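You operate a simulated robot arm through the tools that you are given. There is no shell and no other tool. Be economical: measure what you need, move in short steps, check, and stop when the job is done.

You run a simulated two-armed robot. Do the job below in one go: nothing can be reset, and whatever is moved stays where it is left.

## Task
Fit hatch panel A275 to the ceiling frame with the lift and bring the cradle back down.
Fine: crank till the clips catch; lower it all the way; the yellow winch lever ends on HOLD; the brake stays on. Leave the green latch closed and the beam square.
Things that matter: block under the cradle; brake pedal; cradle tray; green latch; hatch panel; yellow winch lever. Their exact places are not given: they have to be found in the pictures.

It is judged by the outcome, as a careful person would: the job done as asked, and still so three seconds after it is handed in. It fails if anything else is knocked over, pushed out of place, dropped, spilled or broken.

## Robot
Two 7-joint arms with two-finger parallel grippers on one trunk, on a base that drives. Base frame: it is fixed to the floor where the robot stands at the start and does not move with it; the origin is under the middle of the robot, x ahead of it, y to its left, z up. Units: mm, degrees, N and s.
The left shoulder is at the start at [50, 168, 1157], the right one opposite. With the tool pointing down near the work surface each hand reaches from about 100 to 640 mm from the robot's upright axis, wherever it stands, measured 20 degrees to its own side. Places, roughly: block under the cradle [1800, -1500, 1200]; brake pedal [1600, -1500, 400]; cradle tray [1800, -1500, 1300]; green latch [1700, -1500, 1200]; yellow winch lever [1800, -1700, 1000]. Payload 1.57 kg a hand.
The TCP of each hand is the grasp point between the finger pads, 30 mm short of the fingertips. In the tool frame z runs along the fingers and y along their closing line. Largest opening 80 mm; finger width 17, thickness 12; the body of the gripper, 40 by 82 mm, starts 80 mm behind the TCP.
Orientation is that of the tool frame in the base frame, as [roll, pitch, yaw] about the fixed x, y, z axes, in that order (R = Rz(yaw) Ry(pitch) Rx(roll)). With the fingers straight down and closing along the base's y, the tool's x points along the base's -x, its y along +y and its z along -z.

## Interface
- The arms move only by the tool move_arm. It takes "left_steps", "right_steps" or both (then of equal length, played together; a hand with none holds still); each is a list of rows, each an object (a shift or turn left out is 0, a gripper value left out holds the last) with "slide": the shift along the tool's x, y, z in mm, a list of three; "rotation": the turn, a rotation vector about the tool's x, y, z in degrees, a list of three; "gripper": the gripper command, from -1 (fully open) to 1 (shut), values between in proportion. In form: [{"slide": [tx, ty, tz], "rotation": [wx, wy, wz], "gripper": gripper}, ...]. A call has 1 to 12 rows; each row shifts and turns the commanded pose from where the row before left it, along the tool's axes as they then stand. Each row takes 0.2 s and may step no farther than 50 mm and 8.6 degrees from the row before; otherwise, or with a gripper value out of range, the whole call is refused. A pose out of reach is approached as far as the arm can. The call stops where the force on the tool passes 90 N (or 10 N more than at its start, if that is more) or the arm is blocked; 0.2 s more then pass. The fingers move at their own pace (about 45 mm/s each) and stop on an object; they squeeze with about 37 N. The grip force told is the motor's: it shows also when the fingers shut on nothing. Time passes only in rows, and 0.2 s behind the last, so rows that do not move let the fingers close. The reply holds the time, the measured pose of the TCP, the force on the tool along the base axes, the opening and the grip force, in the units named above and with some noise, with the torque about the TCP (base axes, N m) and any sound that the robot's microphone picked up, and new pictures: "views" is both (left out), scene, wrist or none (wrist: the cameras of the hands that moved).
- Cameras (640 x 400 px; columns grow to the right, rows downward): "scene" is now at [127.9, 16.1, 1351.4]; the picture's right is [0.05, -1.00, 0.00], its down [-0.71, -0.03, -0.70] and it looks along [0.70, 0.03, -0.71] (base axes); focal length 250 px, centre (320, 200). "left" rides on the left gripper at [72, 7, -122] in its tool frame; the picture's right is [-0.09, 1.00, 0.00], its down [-0.84, -0.08, -0.54] and it looks along [-0.54, -0.05, 0.84] (tool axes); focal length 238 px, centre (320, 200). "right" rides on the right gripper at [72, -7, -122] in its tool frame; the picture's right is [0.09, 1.00, 0.00], its down [-0.84, 0.08, -0.54] and it looks along [-0.54, 0.05, 0.84] (tool axes); focal length 238 px, centre (320, 200).
- lift_body(by): slides the trunk up (or, below 0, down) by that many mm; the arms and the scene camera ride with it, the base frame stays. It gives what a move gives, with no picture.
- roll_base(legs): drives the robot by 1 to 6 legs, each [ahead, left, turn to the left] in mm, mm and degrees, along the robot's own axes; the way and the turn of a leg run together, so that a leg with both is an arc; at most 1500 mm and 180 degrees a leg. The arms and the cameras ride along, it lands a little off, and it stops where it bumps. It gives what a move gives, and a new picture of the scene camera.
- head_to(pan, tilt): turns the head with the scene camera to pan (to the left, within 80 degrees either way) and tilt (down, from -29 to 69), counted from straight ahead of the robot. It gives what a move gives, and a new picture of the scene camera.
- measure_at(camera, pixels): for up to 12 pixels [column, row] of the newest picture of that camera ("zoom" is the newest enlarged one), the place [x, y, z] in the base frame of the surface seen there, good to about 2 mm, but the place of the scene camera against the robot may be out by one fixed shift of up to 18 mm in any direction. It takes no simulated time.
- close_up(camera, box): a new picture of the part [left, top, right, bottom] of that camera's present view, enlarged. It takes no simulated time.
- hand_in(): hands the job in; it is judged then, once.

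Keep the steps short. Do not move on a guess: measure, check each grasp and each placing, and mend mistakes. In all there are 80 turns and 260 pictures (those below and enlarged ones count). Leave the grippers open and the arms clear of the work at the hand-in unless told otherwise, and finish with a single line.

The tools are called after "Emit:" as a command line: name --argument value ..., lists and objects as JSON in quotes. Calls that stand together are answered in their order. move_arm: Moves the arms, as the interface text tells. Its arguments: {"type":"object","properties":{"left_steps":{"type":"array"},"right_steps":{"type":"array"},"views":{"type":"string","enum":["both","scene","wrist","none"]}},"required":[]} The other tools are called the same way: lift_body (by) slides the trunk up or down; roll_base (legs) drives the base; head_to (pan, tilt) turns the head that bears the scene camera; measure_at (camera, pixels) gives the place of the surface under pixels of a picture; close_up (camera, box) takes an enlarged picture of a part of a camera's view; hand_in () hands the job in.

At the start:

```text
time_s: 0.0
left_position: [382.9, 282.8, 1058.5]
left_orientation: [-179.9, 0.1, 180.0]
left_force: [0.6, 1.6, 0.9]
left_ft_torque: [0.02, 0.01, 0.01]
left_gripper_width: 80.0
left_grasp_force: 0.0
right_position: [400.2, -92.9, 1005.6]
right_orientation: [179.9, 0.0, 179.9]
right_force: [0.1, 0.3, -0.1]
right_ft_torque: [0.01, 0.01, 0.0]
right_gripper_width: 79.8
right_grasp_force: 0.0
trunk travel left (down, up): [-325.0, 118.0]
robot x, y, heading: [0.4, 2.4, 0.1]
head pan, tilt: [2.7, 45.3]
```

scene: 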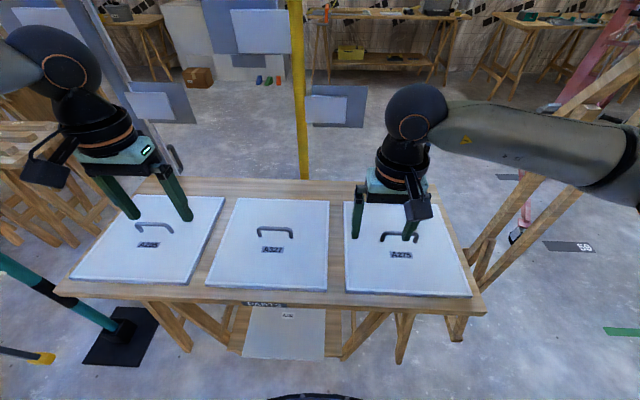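
right: 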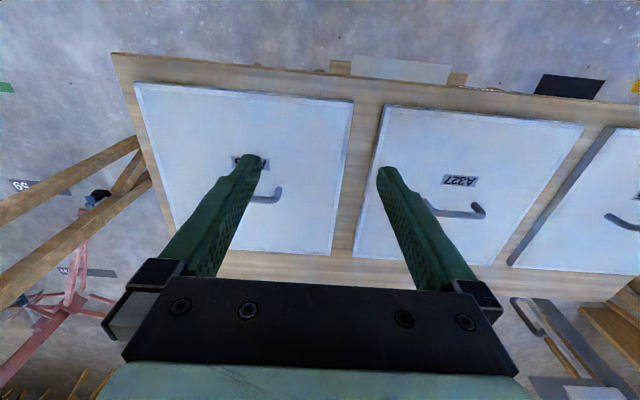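
left: 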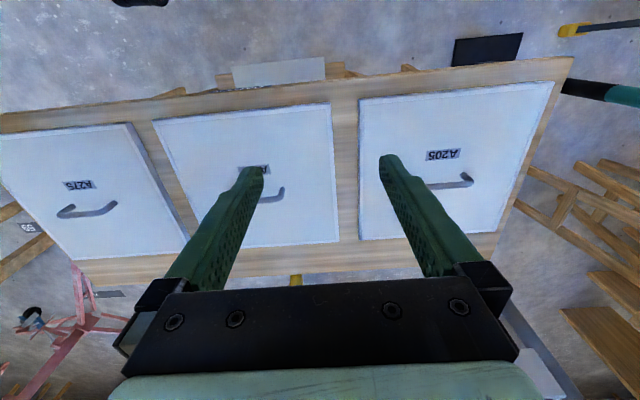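

The table holds three panels; the right one at about (405,250) seems to be labelled A275. I'll enlarge the labels and measure the panel, then look at the lift to the right.

Emit:
close_up --camera "scene" --box '[330, 180, 490, 300]'

Emit:
measure_at --camera "scene" --pixels '[[347, 206], [447, 203], [346, 291], [470, 295], [400, 254], [384, 240], [418, 240], [400, 233], [440, 270]]'

Emit:
head_to --pan -45 --tilt 10

```text
3.33 times, centred on (410, 240) of scene
```

zoom: 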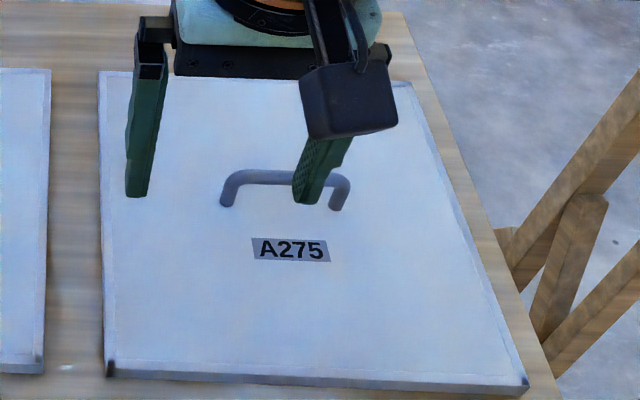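

```text
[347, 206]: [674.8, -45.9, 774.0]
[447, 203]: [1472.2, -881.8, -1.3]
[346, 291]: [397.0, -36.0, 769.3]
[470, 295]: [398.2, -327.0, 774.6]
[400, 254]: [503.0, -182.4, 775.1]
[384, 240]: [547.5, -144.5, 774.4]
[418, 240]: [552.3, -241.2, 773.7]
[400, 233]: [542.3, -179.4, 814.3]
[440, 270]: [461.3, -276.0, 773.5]
```

```text
time_s: 1.1
left_position: [384.1, 282.9, 1058.4]
left_orientation: [-179.9, 0.0, 180.0]
left_force: [-0.1, 0.9, -0.4]
left_ft_torque: [0.0, -0.03, -0.01]
left_gripper_width: 80.1
left_grasp_force: 0.1
right_position: [400.9, -92.8, 1005.6]
right_orientation: [-180.0, 0.0, 179.9]
right_force: [0.6, 0.6, -0.7]
right_ft_torque: [0.01, -0.01, -0.02]
right_gripper_width: 79.8
right_grasp_force: 0.0
trunk travel left (down, up): [-325.0, 118.0]
robot x, y, heading: [-0.3, 0.3, -0.1]
head pan, tilt: [-45.0, 10.0]
```

scene: 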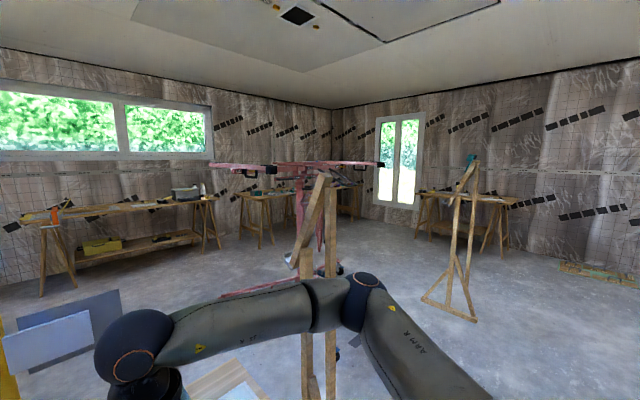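

The red lift is ahead-right at (320,180), partly behind timber posts; a dark opening is in the ceiling at (297,15). I'll enlarge these.

Emit:
close_up --camera "scene" --box '[200, 130, 400, 300]'

Emit:
measure_at --camera "scene" --pixels '[[297, 15], [325, 210], [308, 240], [222, 167], [372, 165], [272, 170], [333, 270], [305, 350], [330, 350], [353, 350], [340, 300]]'

Emit:
head_to --pan -45 --tilt -25

```text
2.35 times, centred on (300, 215) of scene
```

zoom: 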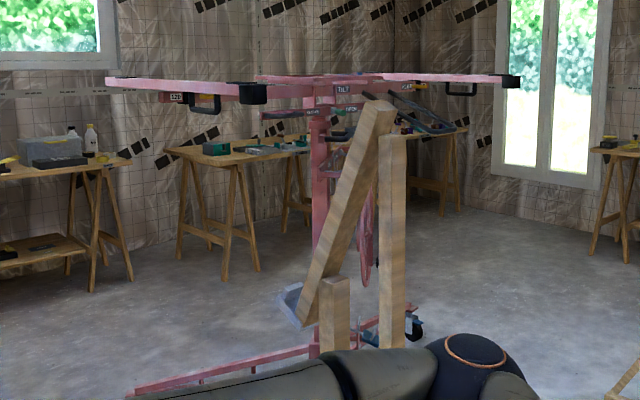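

```text
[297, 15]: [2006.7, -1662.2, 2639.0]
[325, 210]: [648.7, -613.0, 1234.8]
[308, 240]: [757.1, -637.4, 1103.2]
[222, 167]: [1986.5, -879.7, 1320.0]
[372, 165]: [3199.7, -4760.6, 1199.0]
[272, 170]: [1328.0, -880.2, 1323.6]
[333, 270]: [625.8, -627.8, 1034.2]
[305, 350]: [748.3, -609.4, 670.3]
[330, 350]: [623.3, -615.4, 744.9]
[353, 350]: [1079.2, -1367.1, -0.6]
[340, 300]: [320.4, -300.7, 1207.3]
```

```text
time_s: 2.2
left_position: [383.8, 282.4, 1058.9]
left_orientation: [180.0, -0.1, -180.0]
left_force: [-0.5, 0.2, -0.3]
left_ft_torque: [-0.02, 0.01, 0.0]
left_gripper_width: 80.1
left_grasp_force: 0.1
right_position: [400.0, -94.1, 1004.8]
right_orientation: [180.0, 0.1, 179.9]
right_force: [0.4, 0.5, 0.3]
right_ft_torque: [-0.03, 0.0, 0.03]
right_gripper_width: 80.2
right_grasp_force: 0.1
trunk travel left (down, up): [-325.0, 118.0]
robot x, y, heading: [2.0, -2.0, 0.0]
head pan, tilt: [-45.0, -25.0]
```

scene: 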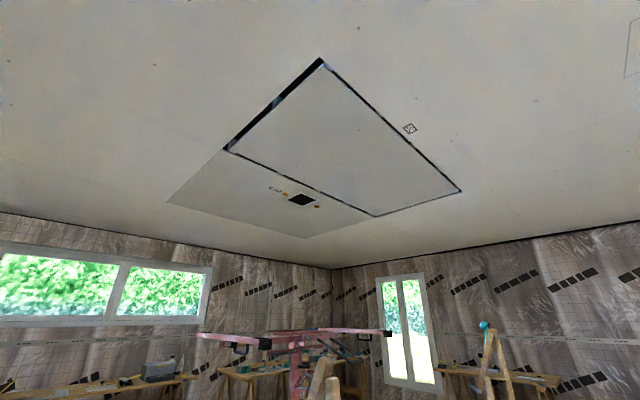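

The ceiling shows a large panel with a marker plate and some labels. I'll enlarge both it and the lift head.

Emit:
close_up --camera "scene" --box '[160, 50, 480, 250]'

Emit:
close_up --camera "scene" --box '[250, 170, 346, 230]'

Emit:
close_up --camera "scene" --box '[190, 310, 400, 400]'

Emit:
measure_at --camera "scene" --pixels '[[321, 58], [226, 148], [376, 216], [462, 191], [301, 200], [168, 200], [306, 238], [235, 340], [265, 346], [387, 332], [300, 340], [410, 128]]'

```text
2.00 times, centred on (320, 150) of scene
```

zoom: 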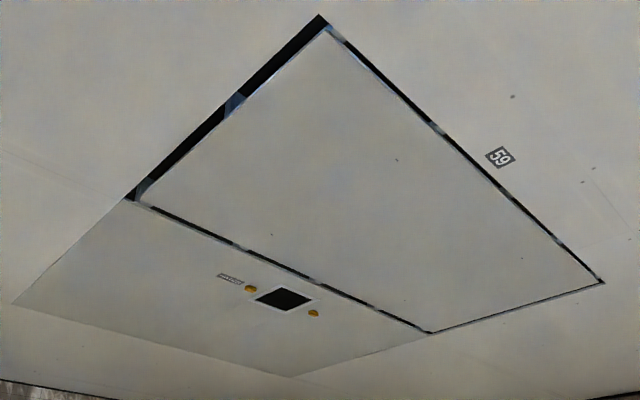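

```text
6.67 times, centred on (298, 200) of scene
```

zoom: 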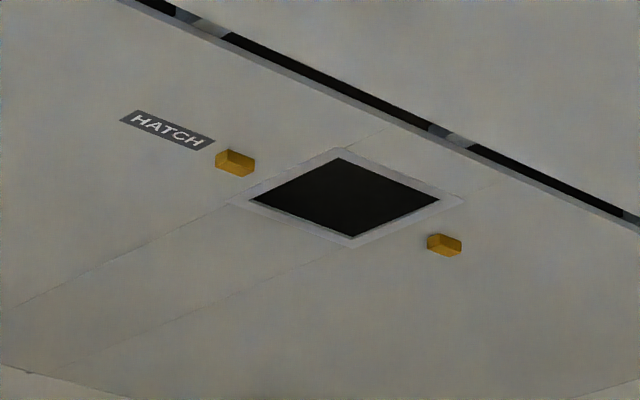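

```text
3.05 times, centred on (295, 355) of scene
```

zoom: 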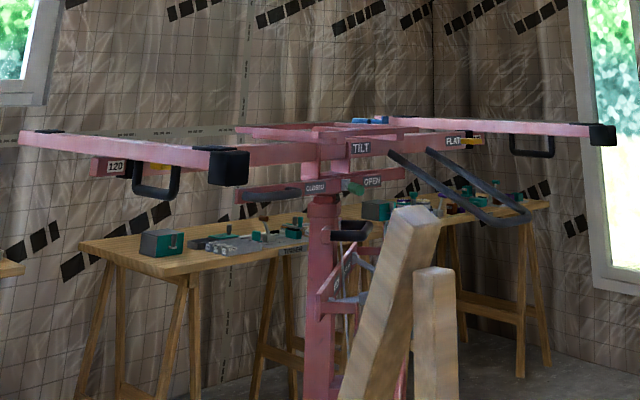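

```text
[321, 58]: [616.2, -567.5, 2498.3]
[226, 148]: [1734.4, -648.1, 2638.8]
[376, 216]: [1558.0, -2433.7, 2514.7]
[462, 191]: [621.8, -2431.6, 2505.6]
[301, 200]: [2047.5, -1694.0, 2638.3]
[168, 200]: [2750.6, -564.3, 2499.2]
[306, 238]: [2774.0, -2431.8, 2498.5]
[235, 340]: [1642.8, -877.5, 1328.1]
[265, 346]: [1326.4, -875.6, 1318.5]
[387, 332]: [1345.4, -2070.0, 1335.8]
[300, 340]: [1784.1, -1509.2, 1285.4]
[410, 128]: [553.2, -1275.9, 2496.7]
```

The hatch opening is beside a dropped panel, with two yellow clips. I'll look lower to the right to learn the obstacles before driving.

Emit:
head_to --pan -75 --tilt 35

Emit:
head_to --pan -25 --tilt 30

```text
time_s: 3.5
left_position: [384.3, 283.4, 1057.3]
left_orientation: [180.0, 0.1, -179.9]
left_force: [-0.5, 0.5, -0.2]
left_ft_torque: [0.0, 0.03, 0.03]
left_gripper_width: 80.1
left_grasp_force: 0.0
right_position: [399.3, -93.8, 1004.6]
right_orientation: [-180.0, 0.0, 179.9]
right_force: [-0.5, 0.9, -0.6]
right_ft_torque: [0.01, 0.02, 0.0]
right_gripper_width: 79.6
right_grasp_force: 0.1
trunk travel left (down, up): [-325.0, 118.0]
robot x, y, heading: [3.8, -0.5, 0.1]
head pan, tilt: [-75.0, 35.0]
```

scene: 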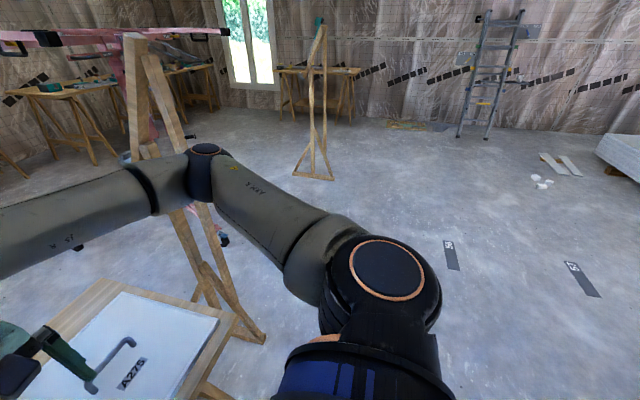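

```text
time_s: 4.6
left_position: [383.2, 281.6, 1059.3]
left_orientation: [180.0, 0.0, -180.0]
left_force: [0.3, 0.2, 0.3]
left_ft_torque: [-0.02, 0.01, 0.0]
left_gripper_width: 80.0
left_grasp_force: 0.1
right_position: [400.2, -94.2, 1006.1]
right_orientation: [180.0, 0.0, 179.8]
right_force: [0.0, 0.3, -0.9]
right_ft_torque: [0.02, 0.01, 0.01]
right_gripper_width: 79.9
right_grasp_force: 0.1
trunk travel left (down, up): [-325.0, 118.0]
robot x, y, heading: [-2.4, 2.2, -0.2]
head pan, tilt: [-25.0, 30.0]
```

scene: 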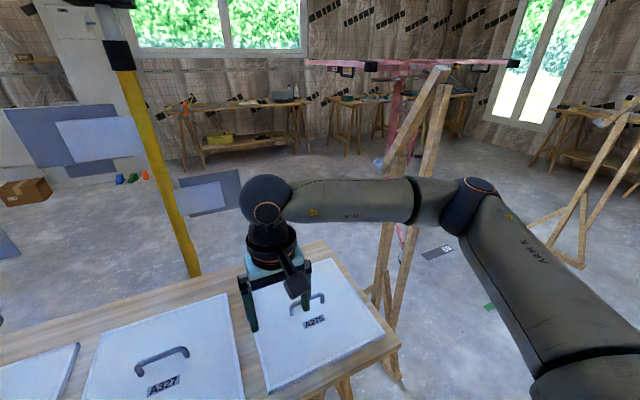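

A leaning timber prop stands right of the table. I'll measure its feet and the far stand to plan a clear path.

Emit:
measure_at --camera "scene" --pixels '[[398, 378], [377, 300], [580, 262], [535, 222], [437, 253], [487, 307], [400, 340], [440, 70], [402, 240]]'

Emit:
head_to --pan -80 --tilt 60

```text
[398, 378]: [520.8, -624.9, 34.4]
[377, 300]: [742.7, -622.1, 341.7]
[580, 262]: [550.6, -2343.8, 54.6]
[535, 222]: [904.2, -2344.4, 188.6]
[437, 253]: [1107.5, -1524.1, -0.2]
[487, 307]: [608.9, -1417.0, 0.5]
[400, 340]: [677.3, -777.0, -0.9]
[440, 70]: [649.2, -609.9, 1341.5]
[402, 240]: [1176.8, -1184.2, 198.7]
```

```text
time_s: 5.9
left_position: [384.5, 283.1, 1059.2]
left_orientation: [180.0, 0.0, -179.9]
left_force: [-0.7, 0.5, 0.1]
left_ft_torque: [0.0, 0.01, -0.02]
left_gripper_width: 80.1
left_grasp_force: 0.1
right_position: [400.3, -93.8, 1006.2]
right_orientation: [-180.0, 0.0, 179.9]
right_force: [-0.5, 0.6, -0.3]
right_ft_torque: [0.03, 0.0, 0.01]
right_gripper_width: 79.9
right_grasp_force: 0.1
trunk travel left (down, up): [-325.0, 118.0]
robot x, y, heading: [0.7, -0.5, -0.2]
head pan, tilt: [-80.0, 60.0]
```

scene: 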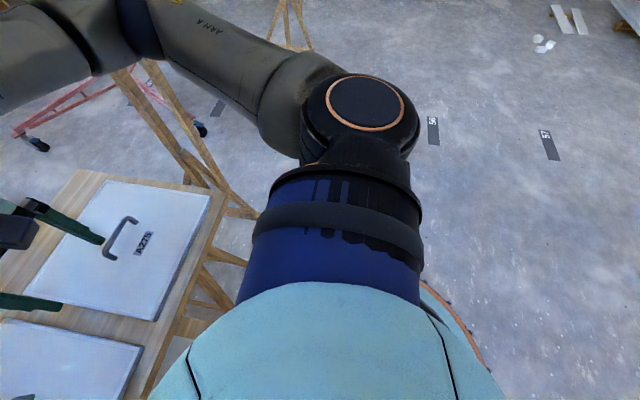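

The prop foot reaches x≈520 at y≈−625, so I'll back off 200 mm, then slide right 1500 mm through free floor, and look at the lift.

Emit:
roll_base --legs '[[-200, 0, 0], [0, -1500, 0]]'

Emit:
head_to --pan 0 --tilt 10

```text
time_s: 14.5
left_position: [184.9, -1213.6, 1059.0]
left_orientation: [-179.9, 0.0, -180.0]
left_force: [-0.4, 0.2, 0.5]
left_ft_torque: [0.0, 0.02, -0.01]
left_gripper_width: 79.9
left_grasp_force: 0.0
right_position: [200.4, -1588.1, 1006.1]
right_orientation: [179.8, 0.0, -179.9]
right_force: [0.4, 0.3, 0.2]
right_ft_torque: [-0.02, 0.0, 0.0]
right_gripper_width: 79.9
right_grasp_force: 0.0
trunk travel left (down, up): [-325.0, 118.0]
robot x, y, heading: [-199.9, -1497.9, 0.3]
head pan, tilt: [-80.0, 60.0]
```

scene: 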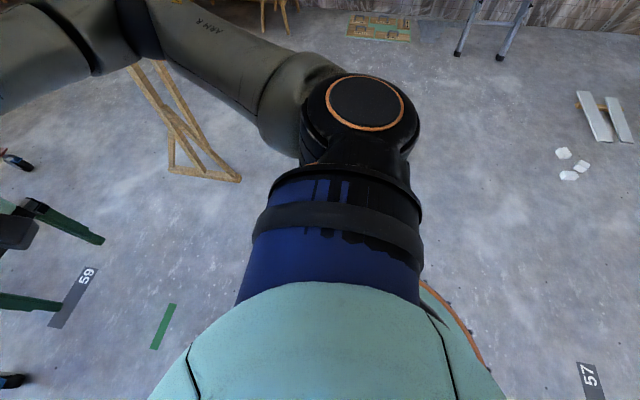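

```text
time_s: 16.0
left_position: [183.4, -1211.6, 1057.8]
left_orientation: [180.0, -0.1, -180.0]
left_force: [0.7, 0.8, -0.9]
left_ft_torque: [-0.01, 0.0, 0.02]
left_gripper_width: 80.0
left_grasp_force: 0.2
right_position: [199.9, -1588.6, 1006.4]
right_orientation: [180.0, 0.0, -179.9]
right_force: [0.0, -0.4, -0.1]
right_ft_torque: [0.0, 0.0, -0.01]
right_gripper_width: 80.0
right_grasp_force: 0.1
trunk travel left (down, up): [-325.0, 118.0]
robot x, y, heading: [-199.7, -1494.5, 0.0]
head pan, tilt: [0.0, 10.0]
```

scene: 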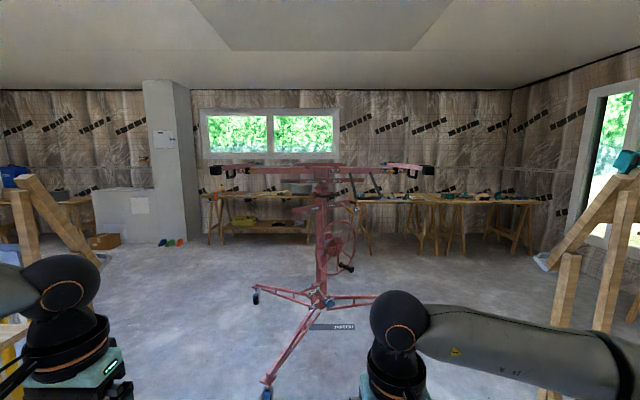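

The lift stands at (322,230) with a wheel winch at (343,245). I'll enlarge the upper and lower parts and measure.

Emit:
close_up --camera "scene" --box '[200, 150, 440, 300]'

Emit:
close_up --camera "scene" --box '[280, 155, 376, 215]'

Emit:
close_up --camera "scene" --box '[240, 270, 400, 400]'

Emit:
measure_at --camera "scene" --pixels '[[321, 230], [343, 240], [348, 267], [329, 303], [266, 380], [255, 293], [231, 170], [428, 170], [322, 166], [400, 168], [311, 293], [370, 295]]'

```text
2.67 times, centred on (320, 225) of scene
```

zoom: 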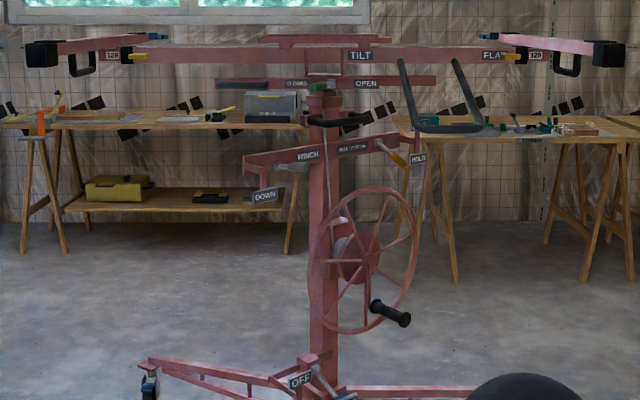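

```text
6.67 times, centred on (328, 185) of scene
```

zoom: 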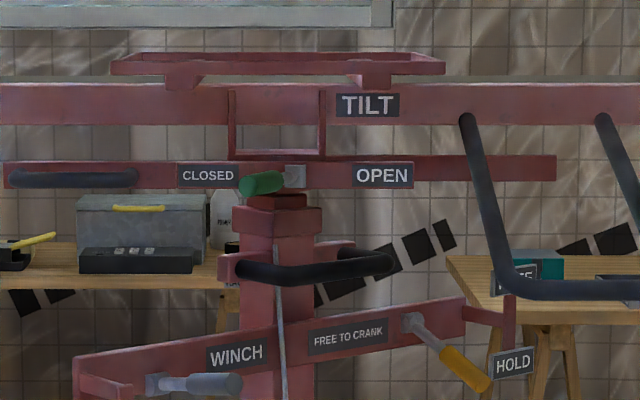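

```text
3.08 times, centred on (320, 335) of scene
```

zoom: 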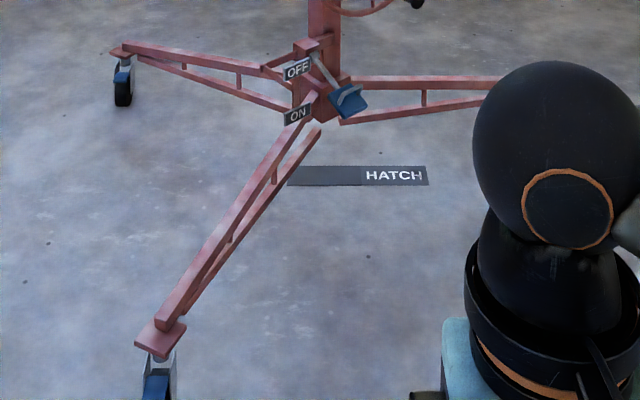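

```text
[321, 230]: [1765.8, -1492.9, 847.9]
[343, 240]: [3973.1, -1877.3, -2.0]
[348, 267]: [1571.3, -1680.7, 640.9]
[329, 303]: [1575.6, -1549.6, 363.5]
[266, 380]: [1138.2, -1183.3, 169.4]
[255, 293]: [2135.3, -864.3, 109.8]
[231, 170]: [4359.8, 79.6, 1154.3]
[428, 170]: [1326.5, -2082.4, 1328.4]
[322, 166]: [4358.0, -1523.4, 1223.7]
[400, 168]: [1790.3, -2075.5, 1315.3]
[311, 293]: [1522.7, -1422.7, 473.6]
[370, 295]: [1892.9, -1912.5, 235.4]
```

Read so far: green latch points to CLOSED, a yellow lever sits near HOLD, a grey lever sits near DOWN/WINCH, brake pedal is at (329,303) with OFF/ON signs. The hatch projects to about (1840,−1515), above the mast. I'll drive closer, to about (850,−1650), staying right of the front leg.

Emit:
roll_base --legs '[[0, -150, 0], [1050, 0, 0]]'

Emit:
head_to --pan 5 --tilt 5

Emit:
close_up --camera "scene" --box '[220, 150, 420, 275]'

Emit:
head_to --pan 5 --tilt 40

```text
time_s: 22.3
left_position: [1214.0, -1360.0, 1059.0]
left_orientation: [-179.9, 0.1, -179.9]
left_force: [-0.8, -0.1, 0.0]
left_ft_torque: [0.0, -0.03, -0.04]
left_gripper_width: 79.7
left_grasp_force: 0.1
right_position: [1232.6, -1736.3, 1005.5]
right_orientation: [180.0, 0.0, 180.0]
right_force: [-0.3, 0.0, 0.5]
right_ft_torque: [-0.01, -0.01, 0.02]
right_gripper_width: 80.0
right_grasp_force: 0.1
trunk travel left (down, up): [-325.0, 118.0]
robot x, y, heading: [830.0, -1643.8, 0.1]
head pan, tilt: [0.0, 10.0]
```

scene: 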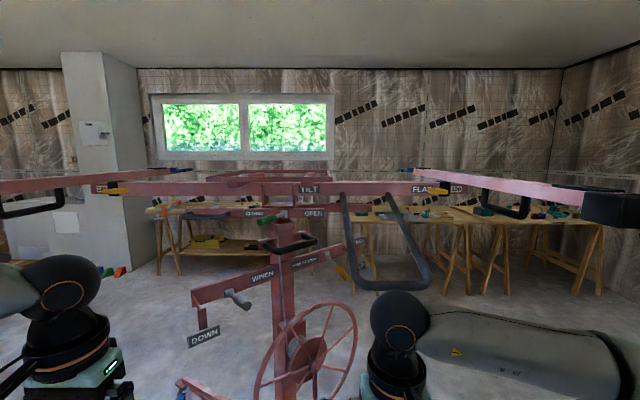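

```text
time_s: 23.0
left_position: [1213.8, -1359.4, 1058.1]
left_orientation: [-179.9, 0.0, -180.0]
left_force: [0.3, -0.4, -1.0]
left_ft_torque: [0.0, 0.0, -0.04]
left_gripper_width: 80.0
left_grasp_force: 0.2
right_position: [1232.0, -1735.1, 1005.9]
right_orientation: [-180.0, 0.1, 180.0]
right_force: [1.2, -0.1, 0.2]
right_ft_torque: [-0.03, 0.0, -0.01]
right_gripper_width: 80.0
right_grasp_force: 0.1
trunk travel left (down, up): [-325.0, 118.0]
robot x, y, heading: [834.5, -1643.6, 0.0]
head pan, tilt: [5.0, 5.0]
```

scene: 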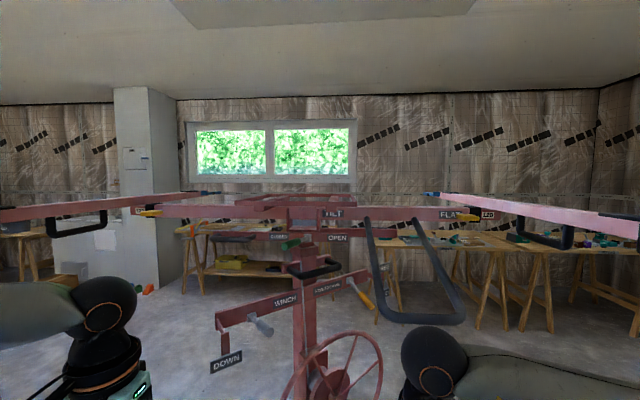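

```text
3.20 times, centred on (320, 212) of scene
```

zoom: 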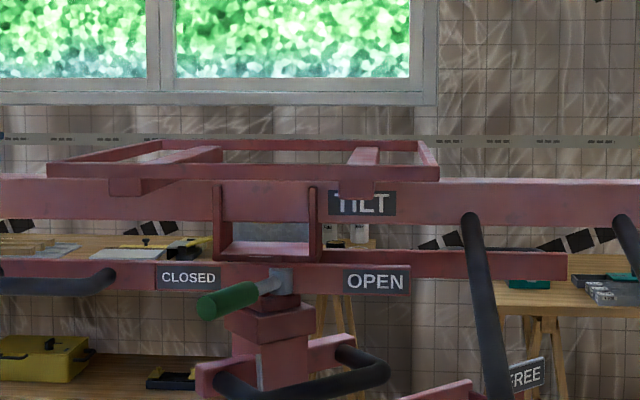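

```text
time_s: 24.0
left_position: [1214.4, -1358.7, 1058.3]
left_orientation: [-180.0, 0.0, -179.9]
left_force: [0.4, -0.3, -0.8]
left_ft_torque: [0.03, 0.02, 0.0]
left_gripper_width: 80.1
left_grasp_force: 0.1
right_position: [1232.2, -1736.0, 1005.4]
right_orientation: [180.0, -0.1, 179.9]
right_force: [0.1, 0.5, 0.2]
right_ft_torque: [0.02, 0.0, -0.01]
right_gripper_width: 79.8
right_grasp_force: 0.1
trunk travel left (down, up): [-325.0, 118.0]
robot x, y, heading: [830.6, -1640.0, 0.1]
head pan, tilt: [5.0, 40.0]
```

scene: 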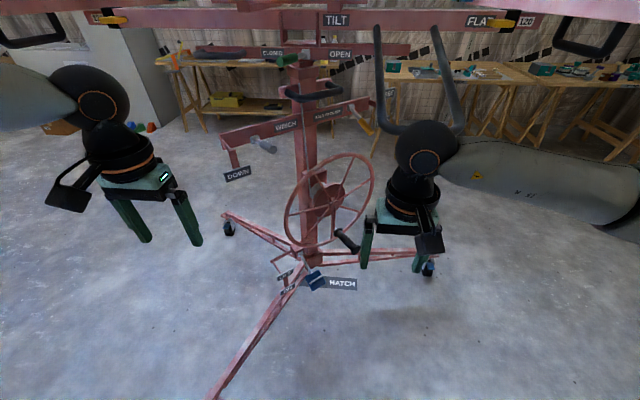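

The tray is the red frame above the beam. Now enlarged views of the winch levers, the latch/mast top, the wheel and the brake.

Emit:
close_up --camera "scene" --box '[210, 80, 400, 200]'

Emit:
close_up --camera "scene" --box '[240, 0, 380, 110]'

Emit:
close_up --camera "scene" --box '[260, 230, 380, 305]'

Emit:
measure_at --camera "scene" --pixels '[[352, 245], [340, 235], [328, 200], [288, 205], [374, 180], [330, 153], [265, 147], [370, 126], [355, 108], [238, 174], [316, 280], [288, 62]]'

```text
3.33 times, centred on (305, 140) of scene
```

zoom: 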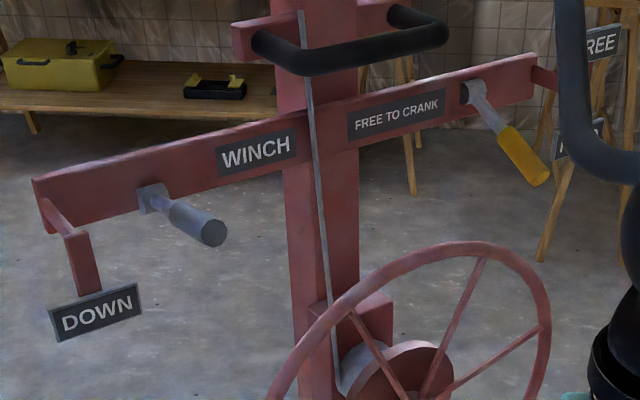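

```text
3.64 times, centred on (310, 55) of scene
```

zoom: 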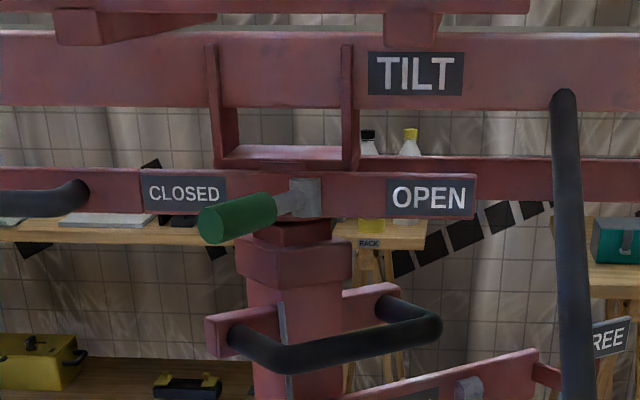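

```text
5.33 times, centred on (320, 268) of scene
```

zoom: 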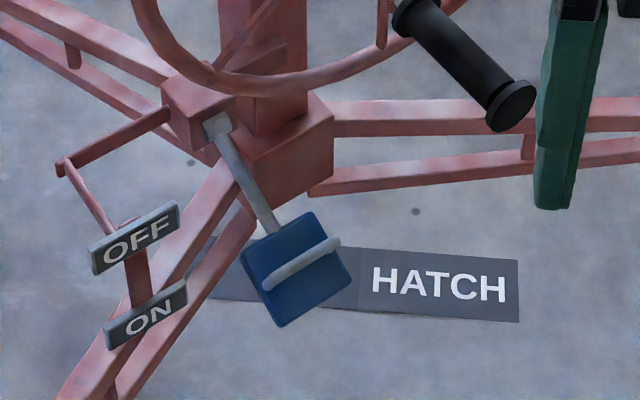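

```text
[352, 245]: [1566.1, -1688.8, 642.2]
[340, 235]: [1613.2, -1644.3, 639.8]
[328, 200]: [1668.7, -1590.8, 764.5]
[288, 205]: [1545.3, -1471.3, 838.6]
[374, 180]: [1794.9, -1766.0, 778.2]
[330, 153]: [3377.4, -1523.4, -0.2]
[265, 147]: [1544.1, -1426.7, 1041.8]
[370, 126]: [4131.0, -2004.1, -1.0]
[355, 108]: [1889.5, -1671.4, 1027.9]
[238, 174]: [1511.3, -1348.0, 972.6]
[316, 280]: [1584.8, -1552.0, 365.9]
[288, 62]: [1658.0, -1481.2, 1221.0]
```

The winch plate faces diagonally toward (−x,−y). Brake pedal is down by ON. Now I'll raise the trunk to look onto the tray and measure it.

Emit:
lift_body --by 115

Emit:
head_to --pan 8 --tilt 12

Emit:
close_up --camera "scene" --box '[220, 130, 420, 255]'

```text
time_s: 25.4
left_position: [1214.9, -1359.1, 1173.8]
left_orientation: [180.0, 0.0, -179.9]
left_force: [0.0, -0.9, 0.2]
left_ft_torque: [0.0, -0.01, 0.02]
left_gripper_width: 80.0
left_grasp_force: 0.0
right_position: [1232.4, -1734.9, 1121.0]
right_orientation: [-180.0, 0.1, -179.9]
right_force: [0.3, -0.5, 0.0]
right_ft_torque: [-0.01, -0.01, -0.04]
right_gripper_width: 80.0
right_grasp_force: 0.0
trunk travel left (down, up): [-440.0, 3.0]
robot x, y, heading: [829.5, -1643.6, -0.1]
head pan, tilt: [5.0, 40.0]
```

```text
time_s: 26.4
left_position: [1214.8, -1359.7, 1173.0]
left_orientation: [180.0, 0.0, -180.0]
left_force: [-0.6, -0.3, 0.3]
left_ft_torque: [0.03, 0.0, -0.03]
left_gripper_width: 79.7
left_grasp_force: 0.0
right_position: [1231.0, -1735.4, 1120.1]
right_orientation: [-179.9, 0.0, -179.9]
right_force: [0.1, 1.0, -0.3]
right_ft_torque: [0.02, 0.0, 0.03]
right_gripper_width: 79.8
right_grasp_force: 0.1
trunk travel left (down, up): [-440.0, 3.0]
robot x, y, heading: [832.5, -1643.3, 0.0]
head pan, tilt: [8.0, 12.0]
```

scene: 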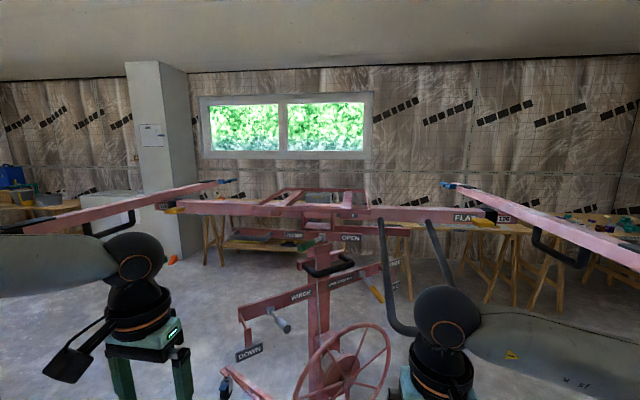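

```text
3.20 times, centred on (320, 192) of scene
```

zoom: 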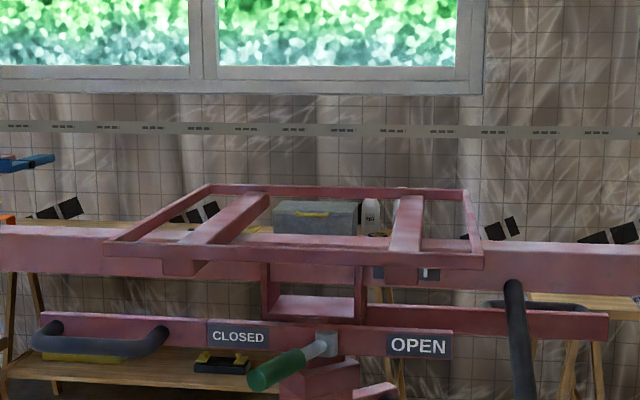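

Tray frame is clear: rim with two slats. I measure rim corners and slats in the zoom.

Emit:
measure_at --camera "zoom" --pixels '[[108, 240], [480, 255], [212, 187], [466, 191], [225, 220], [406, 225], [300, 247], [340, 190], [410, 205], [258, 200], [300, 262], [315, 308]]'

Emit:
measure_at --camera "scene" --pixels '[[200, 209], [440, 214], [30, 225], [600, 238], [452, 187], [228, 184]]'

```text
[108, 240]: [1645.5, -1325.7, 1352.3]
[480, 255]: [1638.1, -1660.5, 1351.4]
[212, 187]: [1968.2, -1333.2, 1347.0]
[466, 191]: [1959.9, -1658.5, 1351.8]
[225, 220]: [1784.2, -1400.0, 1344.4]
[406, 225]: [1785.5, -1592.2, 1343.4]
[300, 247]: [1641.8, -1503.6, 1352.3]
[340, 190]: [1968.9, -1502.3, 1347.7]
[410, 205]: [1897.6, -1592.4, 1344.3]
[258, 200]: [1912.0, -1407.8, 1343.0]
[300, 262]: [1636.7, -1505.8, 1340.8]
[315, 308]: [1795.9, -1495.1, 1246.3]
```

```text
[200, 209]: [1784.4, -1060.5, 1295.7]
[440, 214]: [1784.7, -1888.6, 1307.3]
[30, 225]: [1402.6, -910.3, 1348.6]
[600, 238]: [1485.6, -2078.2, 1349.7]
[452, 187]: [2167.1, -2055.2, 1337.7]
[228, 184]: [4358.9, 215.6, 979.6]
```

Tray outer x 1640–1970, y −1327…−1660 (centre ≈1805,−1494), slats at z≈1344. I'll use the left arm for the panel, so the base can stand clear of the lift's front leg. Driving back to the table with the left hand near panel A275.

Emit:
roll_base --legs '[[-1030, 0, 0], [0, 1300, 0], [170, 0, 0]]'

Emit:
head_to --pan 10 --tilt 45

Emit:
move_arm --left_steps '[{"slide": [0, 0, 0]}]' --views "wrist"

```text
time_s: 38.8
left_position: [365.9, -89.1, 1172.3]
left_orientation: [179.9, 0.1, 179.8]
left_force: [0.2, 0.1, 0.7]
left_ft_torque: [-0.05, 0.03, -0.02]
left_gripper_width: 80.0
left_grasp_force: 0.1
right_position: [381.1, -465.0, 1119.5]
right_orientation: [-180.0, 0.0, 179.8]
right_force: [-0.3, 0.5, -0.5]
right_ft_torque: [0.0, 0.02, 0.03]
right_gripper_width: 80.0
right_grasp_force: 0.1
trunk travel left (down, up): [-440.0, 3.0]
robot x, y, heading: [-19.1, -370.1, -0.6]
head pan, tilt: [8.0, 12.0]
```

scene: 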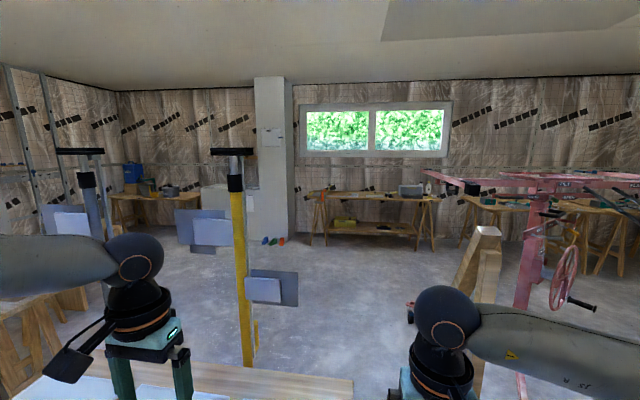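

```text
time_s: 39.7
left_position: [364.1, -89.8, 1173.8]
left_orientation: [-180.0, 0.0, 179.8]
left_force: [0.2, -0.4, 0.2]
left_ft_torque: [0.02, 0.01, 0.02]
left_gripper_width: 79.7
left_grasp_force: 0.1
right_position: [381.5, -464.2, 1120.1]
right_orientation: [-179.9, 0.0, 179.8]
right_force: [-1.3, 0.4, -0.4]
right_ft_torque: [-0.02, 0.0, 0.02]
right_gripper_width: 80.0
right_grasp_force: 0.2
trunk travel left (down, up): [-440.0, 3.0]
robot x, y, heading: [-20.3, -369.7, -0.1]
head pan, tilt: [10.0, 45.0]
```

scene: 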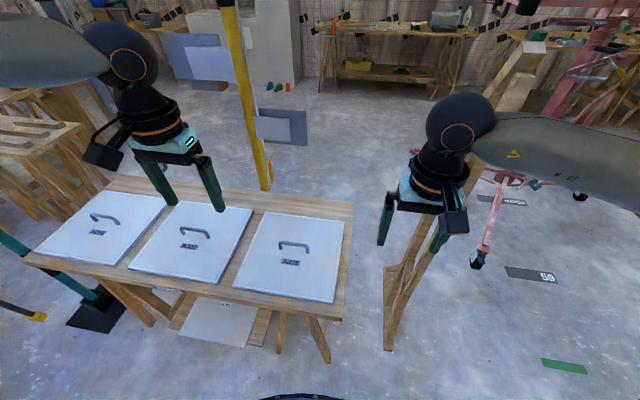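

```text
time_s: 40.1
left_position: [365.3, -88.2, 1173.4]
left_orientation: [180.0, 0.1, 179.8]
left_force: [0.0, -0.3, 0.3]
left_ft_torque: [0.02, -0.03, 0.02]
left_gripper_width: 79.9
left_grasp_force: 0.1
right_position: [380.7, -464.9, 1119.8]
right_orientation: [180.0, 0.0, 179.9]
right_force: [-0.5, 0.5, -0.2]
right_ft_torque: [-0.01, -0.01, -0.01]
right_gripper_width: 80.1
right_grasp_force: 0.1
trunk travel left (down, up): [-440.0, 3.0]
robot x, y, heading: [-22.2, -374.3, -0.4]
head pan, tilt: [10.0, 45.0]
```

left: 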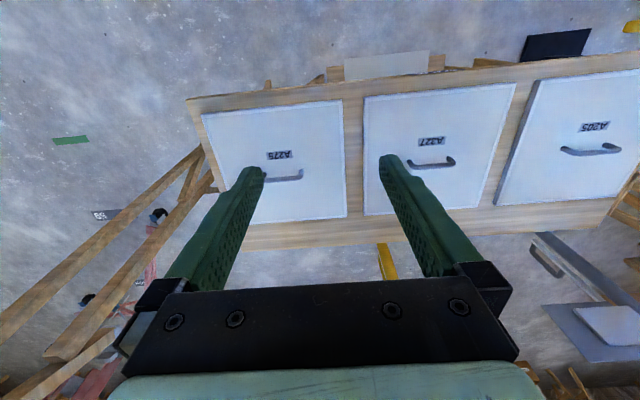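

Panel A275 shows in the left wrist view at (275,170) and the scene at (291,255). I measure it in both to fix the scene camera's shift.

Emit:
measure_at --camera "left" --pixels '[[206, 117], [340, 104], [344, 214], [285, 179], [300, 174], [278, 154], [320, 204], [190, 102]]'

Emit:
measure_at --camera "scene" --pixels '[[262, 214], [340, 222], [237, 286], [333, 300], [293, 243], [279, 245], [307, 248], [290, 262], [262, 292], [280, 298], [345, 250]]'

Emit:
close_up --camera "scene" --box '[220, 200, 360, 310]'

```text
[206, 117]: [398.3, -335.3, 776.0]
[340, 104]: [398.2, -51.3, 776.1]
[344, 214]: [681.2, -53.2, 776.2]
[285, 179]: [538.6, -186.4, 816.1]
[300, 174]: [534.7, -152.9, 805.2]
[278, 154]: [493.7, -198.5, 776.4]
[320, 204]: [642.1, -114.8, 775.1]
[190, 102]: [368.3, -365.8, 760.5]
```

```text
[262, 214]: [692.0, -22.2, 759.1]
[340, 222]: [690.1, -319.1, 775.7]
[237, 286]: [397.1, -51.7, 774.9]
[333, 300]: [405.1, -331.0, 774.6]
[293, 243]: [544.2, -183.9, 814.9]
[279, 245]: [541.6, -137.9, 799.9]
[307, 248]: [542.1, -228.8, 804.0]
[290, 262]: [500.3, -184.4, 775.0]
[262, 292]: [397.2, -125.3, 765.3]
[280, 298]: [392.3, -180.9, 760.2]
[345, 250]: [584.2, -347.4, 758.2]
```

```text
3.64 times, centred on (290, 255) of scene
```

zoom: 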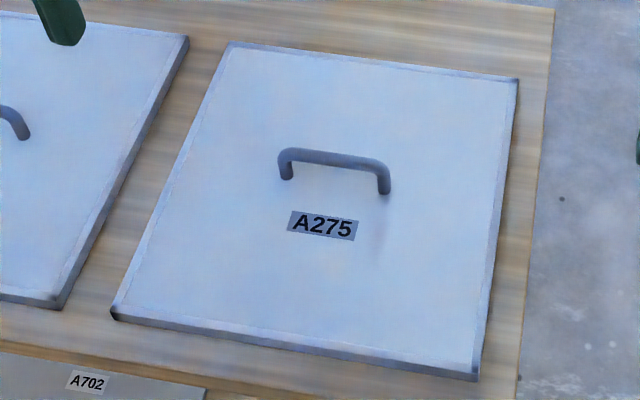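

Both agree within a few mm; I'll refine with the label's corners in enlarged views.

Emit:
measure_at --camera "zoom" --pixels '[[292, 212], [358, 221], [287, 231], [353, 240], [287, 150], [382, 163], [335, 154], [112, 312], [472, 376], [515, 82], [232, 46]]'

Emit:
close_up --camera "left" --box '[200, 100, 360, 220]'

```text
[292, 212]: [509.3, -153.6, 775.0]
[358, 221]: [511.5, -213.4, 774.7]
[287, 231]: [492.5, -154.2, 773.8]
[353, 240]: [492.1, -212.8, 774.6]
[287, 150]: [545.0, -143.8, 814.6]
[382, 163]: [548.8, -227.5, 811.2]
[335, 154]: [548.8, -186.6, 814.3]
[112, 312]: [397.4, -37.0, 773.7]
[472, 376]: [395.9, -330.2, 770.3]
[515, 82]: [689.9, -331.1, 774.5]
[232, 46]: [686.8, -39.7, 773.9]
```

```text
3.33 times, centred on (280, 160) of left
```

zoom: 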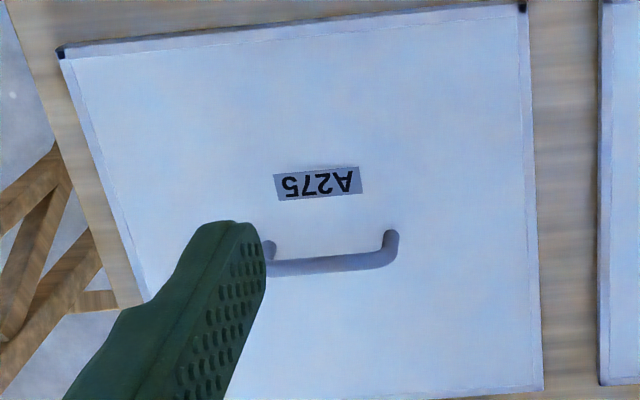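

Emit:
measure_at --camera "zoom" --pixels '[[274, 177], [358, 168], [278, 200], [361, 192], [275, 265], [390, 255], [330, 264], [523, 10], [540, 390], [62, 50]]'

```text
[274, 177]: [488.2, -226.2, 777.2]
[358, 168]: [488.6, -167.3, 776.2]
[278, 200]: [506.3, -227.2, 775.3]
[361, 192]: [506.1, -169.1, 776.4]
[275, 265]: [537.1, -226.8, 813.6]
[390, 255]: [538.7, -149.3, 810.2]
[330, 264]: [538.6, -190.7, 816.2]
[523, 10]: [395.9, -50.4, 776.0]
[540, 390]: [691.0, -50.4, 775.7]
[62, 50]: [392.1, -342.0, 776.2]
```

Label comparison gives the scene shift: true = scene + (−4,−14,+2). So panel centre ≈(542,−196), handle bar ≈(539,−192..−197, z≈810) running along y; true tray centre ≈(1801,−1508). I move the left hand over the handle and start turning the wrist 90° so the fingers close along x.

Emit:
move_arm --left_steps '[{"slide": [-35, -21.5, 0]}, {"slide": [-35, -21.5, 0]}, {"slide": [-35, -21.5, 0]}, {"slide": [-35, -21.5, 0]}, {"slide": [-35, -21.5, 0]}, {"rotation": [0, 0, 8.5]}, {"rotation": [0, 0, 8.5]}, {"rotation": [0, 0, 8.5]}, {"rotation": [0, 0, 8.5]}, {"rotation": [0, 0, 8.5]}, {"rotation": [0, 0, 8.5]}, {"rotation": [0, 0, 8.5]}]' --views "none"

Emit:
move_arm --left_steps '[{"rotation": [0, 0, 7.7]}, {"rotation": [0, 0, 7.7]}, {"rotation": [0, 0, 7.7]}, {"rotation": [0, 0, 7.6]}, {"slide": [0, 0, 40]}, {"slide": [0, 0, 40]}, {"slide": [0, 0, 40]}, {"slide": [0, 0, 40]}]'

```text
time_s: 42.7
left_position: [494.3, -169.8, 1170.7]
left_orientation: [180.0, 0.1, 120.1]
left_force: [0.3, 0.4, 0.3]
left_ft_torque: [-0.02, -0.01, 0.0]
left_gripper_width: 80.2
left_grasp_force: 0.0
left hand out of reach, approached as far as the arm can: row 4, 5
right_position: [380.9, -464.0, 1120.7]
right_orientation: [-180.0, 0.0, 179.8]
right_force: [0.1, -0.1, -0.4]
right_ft_torque: [-0.03, -0.04, -0.01]
right_gripper_width: 79.7
right_grasp_force: 0.1
trunk travel left (down, up): [-440.0, 3.0]
robot x, y, heading: [-20.0, -370.5, -0.4]
head pan, tilt: [10.0, 45.0]
```

```text
time_s: 44.5
left_position: [470.5, -151.6, 1024.1]
left_orientation: [179.9, 0.1, 89.5]
left_force: [-0.2, 0.0, 0.3]
left_ft_torque: [-0.01, -0.02, 0.01]
left_gripper_width: 80.0
left_grasp_force: 0.0
left hand out of reach, approached as far as the arm can: row 6, 7, 8
right_position: [380.8, -465.1, 1121.0]
right_orientation: [-179.9, 0.0, 179.8]
right_force: [-0.3, 0.0, 0.3]
right_ft_torque: [0.0, -0.02, 0.02]
right_gripper_width: 80.2
right_grasp_force: 0.1
trunk travel left (down, up): [-440.0, 3.0]
robot x, y, heading: [-18.8, -367.8, -0.1]
head pan, tilt: [10.0, 45.0]
```

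scene: 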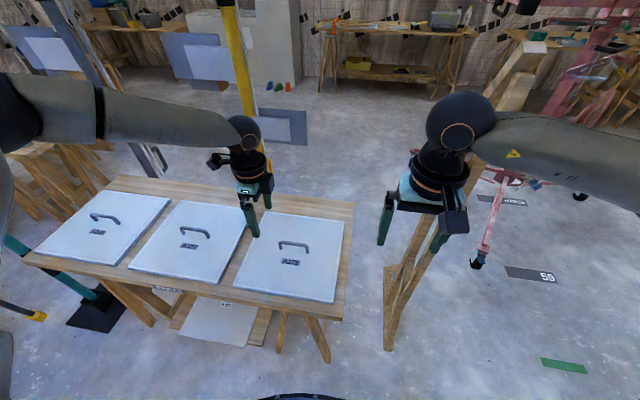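
left: 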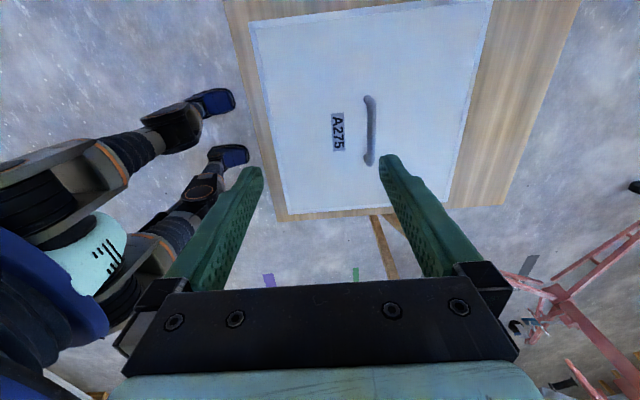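

The left arm runs out of reach at ~490 mm ahead here. Placing needs z≈1410, so I'll test how far this arm reaches at that height with tool down before deciding the grasp tilt.

Emit:
move_arm --left_steps '[{"slide": [0, 0, -48]}, {"slide": [0, 0, -48]}, {"slide": [0, 0, -48]}, {"slide": [0, 0, -48]}, {"slide": [0, 0, -48]}, {"slide": [0, 0, -48]}, {"slide": [0, 0, -48]}, {"slide": [0, 0, -48]}, {"slide": [0, 40, 0]}, {"slide": [0, 40, 0]}, {"slide": [0, 40, 0]}, {"slide": [0, 40, 0]}]' --views "scene"

Emit:
move_arm --left_steps '[{"rotation": [-8, 0, 0]}, {"rotation": [-8, 0, 0]}, {"rotation": [-8, 0, 0]}, {"rotation": [-8, 0, 0]}, {"slide": [0, 34, 21]}, {"slide": [0, 34, 21]}, {"slide": [0, 34, 21]}, {"slide": [0, 34, 21]}]' --views "none"

```text
time_s: 47.1
left_position: [496.8, -83.5, 1312.6]
left_orientation: [179.9, 0.0, 89.5]
left_force: [0.3, -0.3, 0.8]
left_ft_torque: [-0.01, 0.0, 0.04]
left_gripper_width: 79.8
left_grasp_force: 0.1
left hand out of reach, approached as far as the arm can: row 6, 7, 8, 9, 10, 11, 12
right_position: [380.8, -464.5, 1120.8]
right_orientation: [180.0, 0.0, 179.8]
right_force: [-0.4, 0.3, -0.9]
right_ft_torque: [0.0, -0.02, -0.02]
right_gripper_width: 80.0
right_grasp_force: 0.1
trunk travel left (down, up): [-440.0, 3.0]
robot x, y, heading: [-20.0, -372.9, -0.3]
head pan, tilt: [10.0, 45.0]
```

scene: 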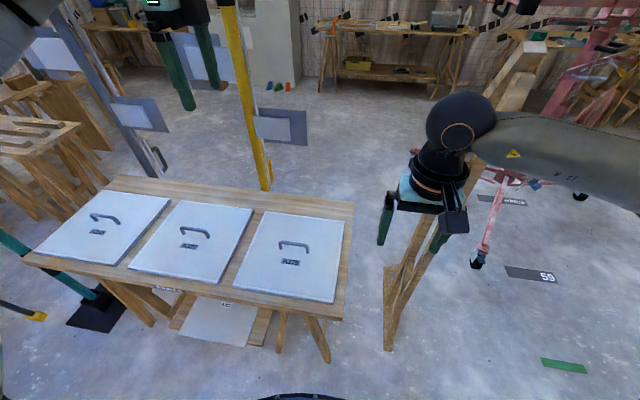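

```text
time_s: 48.9
left_position: [625.9, -82.0, 1307.9]
left_orientation: [147.8, 0.1, 89.7]
left_force: [-0.6, 0.4, 0.1]
left_ft_torque: [0.04, 0.01, -0.03]
left_gripper_width: 80.2
left_grasp_force: 0.0
left hand out of reach, approached as far as the arm can: row 8
right_position: [379.3, -464.1, 1121.3]
right_orientation: [179.8, 0.1, 179.8]
right_force: [0.7, -0.1, 0.3]
right_ft_torque: [0.0, -0.02, 0.02]
right_gripper_width: 79.7
right_grasp_force: 0.0
trunk travel left (down, up): [-440.0, 3.0]
robot x, y, heading: [-20.4, -368.3, -0.0]
head pan, tilt: [10.0, 45.0]
```

With a 32° tilt the reach grows to ~645 mm. Testing height ~1425 at this tilt.

Emit:
move_arm --left_steps '[{"slide": [0, 1.4, -46]}, {"slide": [0, 1.4, -46]}, {"slide": [0, 1.4, -46]}]' --views "none"

Emit:
head_to --pan 0 --tilt 69

```text
time_s: 49.7
left_position: [556.5, -77.2, 1425.7]
left_orientation: [148.1, 0.0, 89.6]
left_force: [0.0, 0.7, -0.5]
left_ft_torque: [0.01, -0.04, 0.0]
left_gripper_width: 80.0
left_grasp_force: 0.1
left hand out of reach, approached as far as the arm can: row 3
right_position: [379.8, -464.4, 1121.0]
right_orientation: [-180.0, 0.0, 179.7]
right_force: [0.2, -0.4, -0.3]
right_ft_torque: [0.0, 0.01, 0.0]
right_gripper_width: 80.0
right_grasp_force: 0.1
trunk travel left (down, up): [-440.0, 3.0]
robot x, y, heading: [-22.4, -371.7, -0.5]
head pan, tilt: [10.0, 45.0]
```

```text
time_s: 50.6
left_position: [557.7, -77.2, 1423.6]
left_orientation: [148.0, 0.0, 89.6]
left_force: [0.9, -0.9, 0.1]
left_ft_torque: [-0.01, 0.04, -0.02]
left_gripper_width: 79.8
left_grasp_force: 0.0
right_position: [379.0, -465.0, 1121.6]
right_orientation: [-180.0, 0.0, 179.7]
right_force: [0.1, 0.0, 0.5]
right_ft_torque: [0.01, -0.03, -0.01]
right_gripper_width: 79.8
right_grasp_force: 0.0
trunk travel left (down, up): [-440.0, 3.0]
robot x, y, heading: [-19.2, -369.3, -0.2]
head pan, tilt: [0.0, 68.8]
```

scene: 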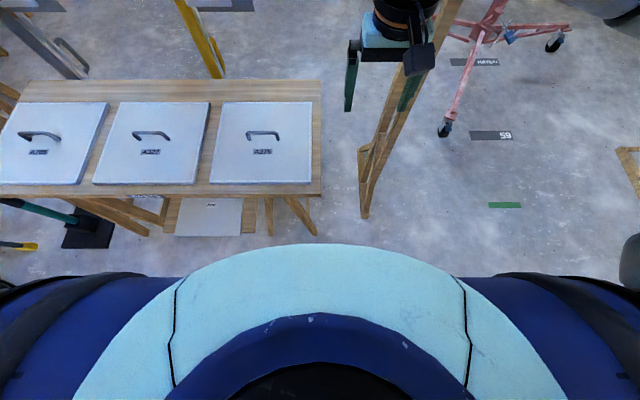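

Enough: at z≈1425 it still reaches 577 mm ahead. Grasp plan: 32° tilt, bar about 18 mm from the fingertips, narrow opening so the lower finger clears the panel. Lowering trunk 250 and moving above the handle with opening ~28 mm.

Emit:
lift_body --by -250

Emit:
move_arm --left_steps '[{"slide": [-19.8, -22.4, 28.1], "gripper": 0.3}, {"slide": [-19.8, -22.4, 28.1]}, {"slide": [-19.8, -22.4, 28.1]}, {"slide": [-19.8, -22.4, 28.1]}, {"slide": [-19.8, -22.4, 28.1]}, {"slide": [-19.8, -22.4, 28.1]}]' --views "wrist"

```text
time_s: 53.2
left_position: [557.9, -77.1, 1175.3]
left_orientation: [147.9, 0.0, 89.6]
left_force: [-0.7, -0.1, -0.1]
left_ft_torque: [-0.01, 0.01, 0.01]
left_gripper_width: 79.9
left_grasp_force: 0.0
right_position: [379.8, -465.1, 869.9]
right_orientation: [179.9, 0.0, 179.9]
right_force: [0.1, -0.3, 0.0]
right_ft_torque: [0.02, 0.01, 0.01]
right_gripper_width: 79.8
right_grasp_force: 0.0
trunk travel left (down, up): [-190.0, 253.0]
robot x, y, heading: [-19.5, -370.5, -0.2]
head pan, tilt: [0.0, 68.8]
```

```text
time_s: 54.6
left_position: [533.3, -195.0, 961.0]
left_orientation: [148.0, 0.0, 89.8]
left_force: [0.0, 0.0, -0.4]
left_ft_torque: [-0.01, -0.01, 0.04]
left_gripper_width: 27.8
left_grasp_force: 0.0
right_position: [379.9, -465.1, 868.9]
right_orientation: [180.0, 0.0, 179.8]
right_force: [0.0, 0.0, -0.1]
right_ft_torque: [0.01, 0.02, -0.03]
right_gripper_width: 80.1
right_grasp_force: 0.0
trunk travel left (down, up): [-190.0, 253.0]
robot x, y, heading: [-23.0, -371.0, -0.2]
head pan, tilt: [0.0, 68.8]
```

left: 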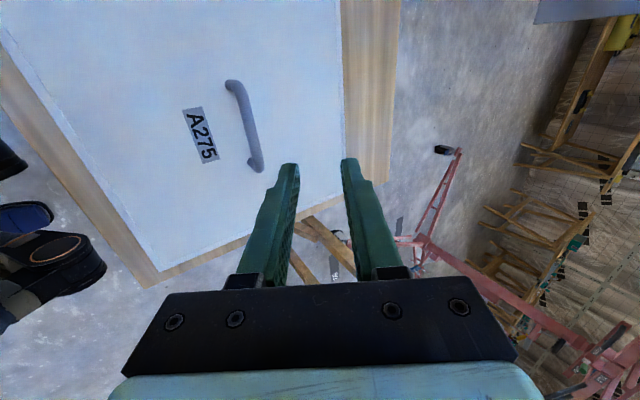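

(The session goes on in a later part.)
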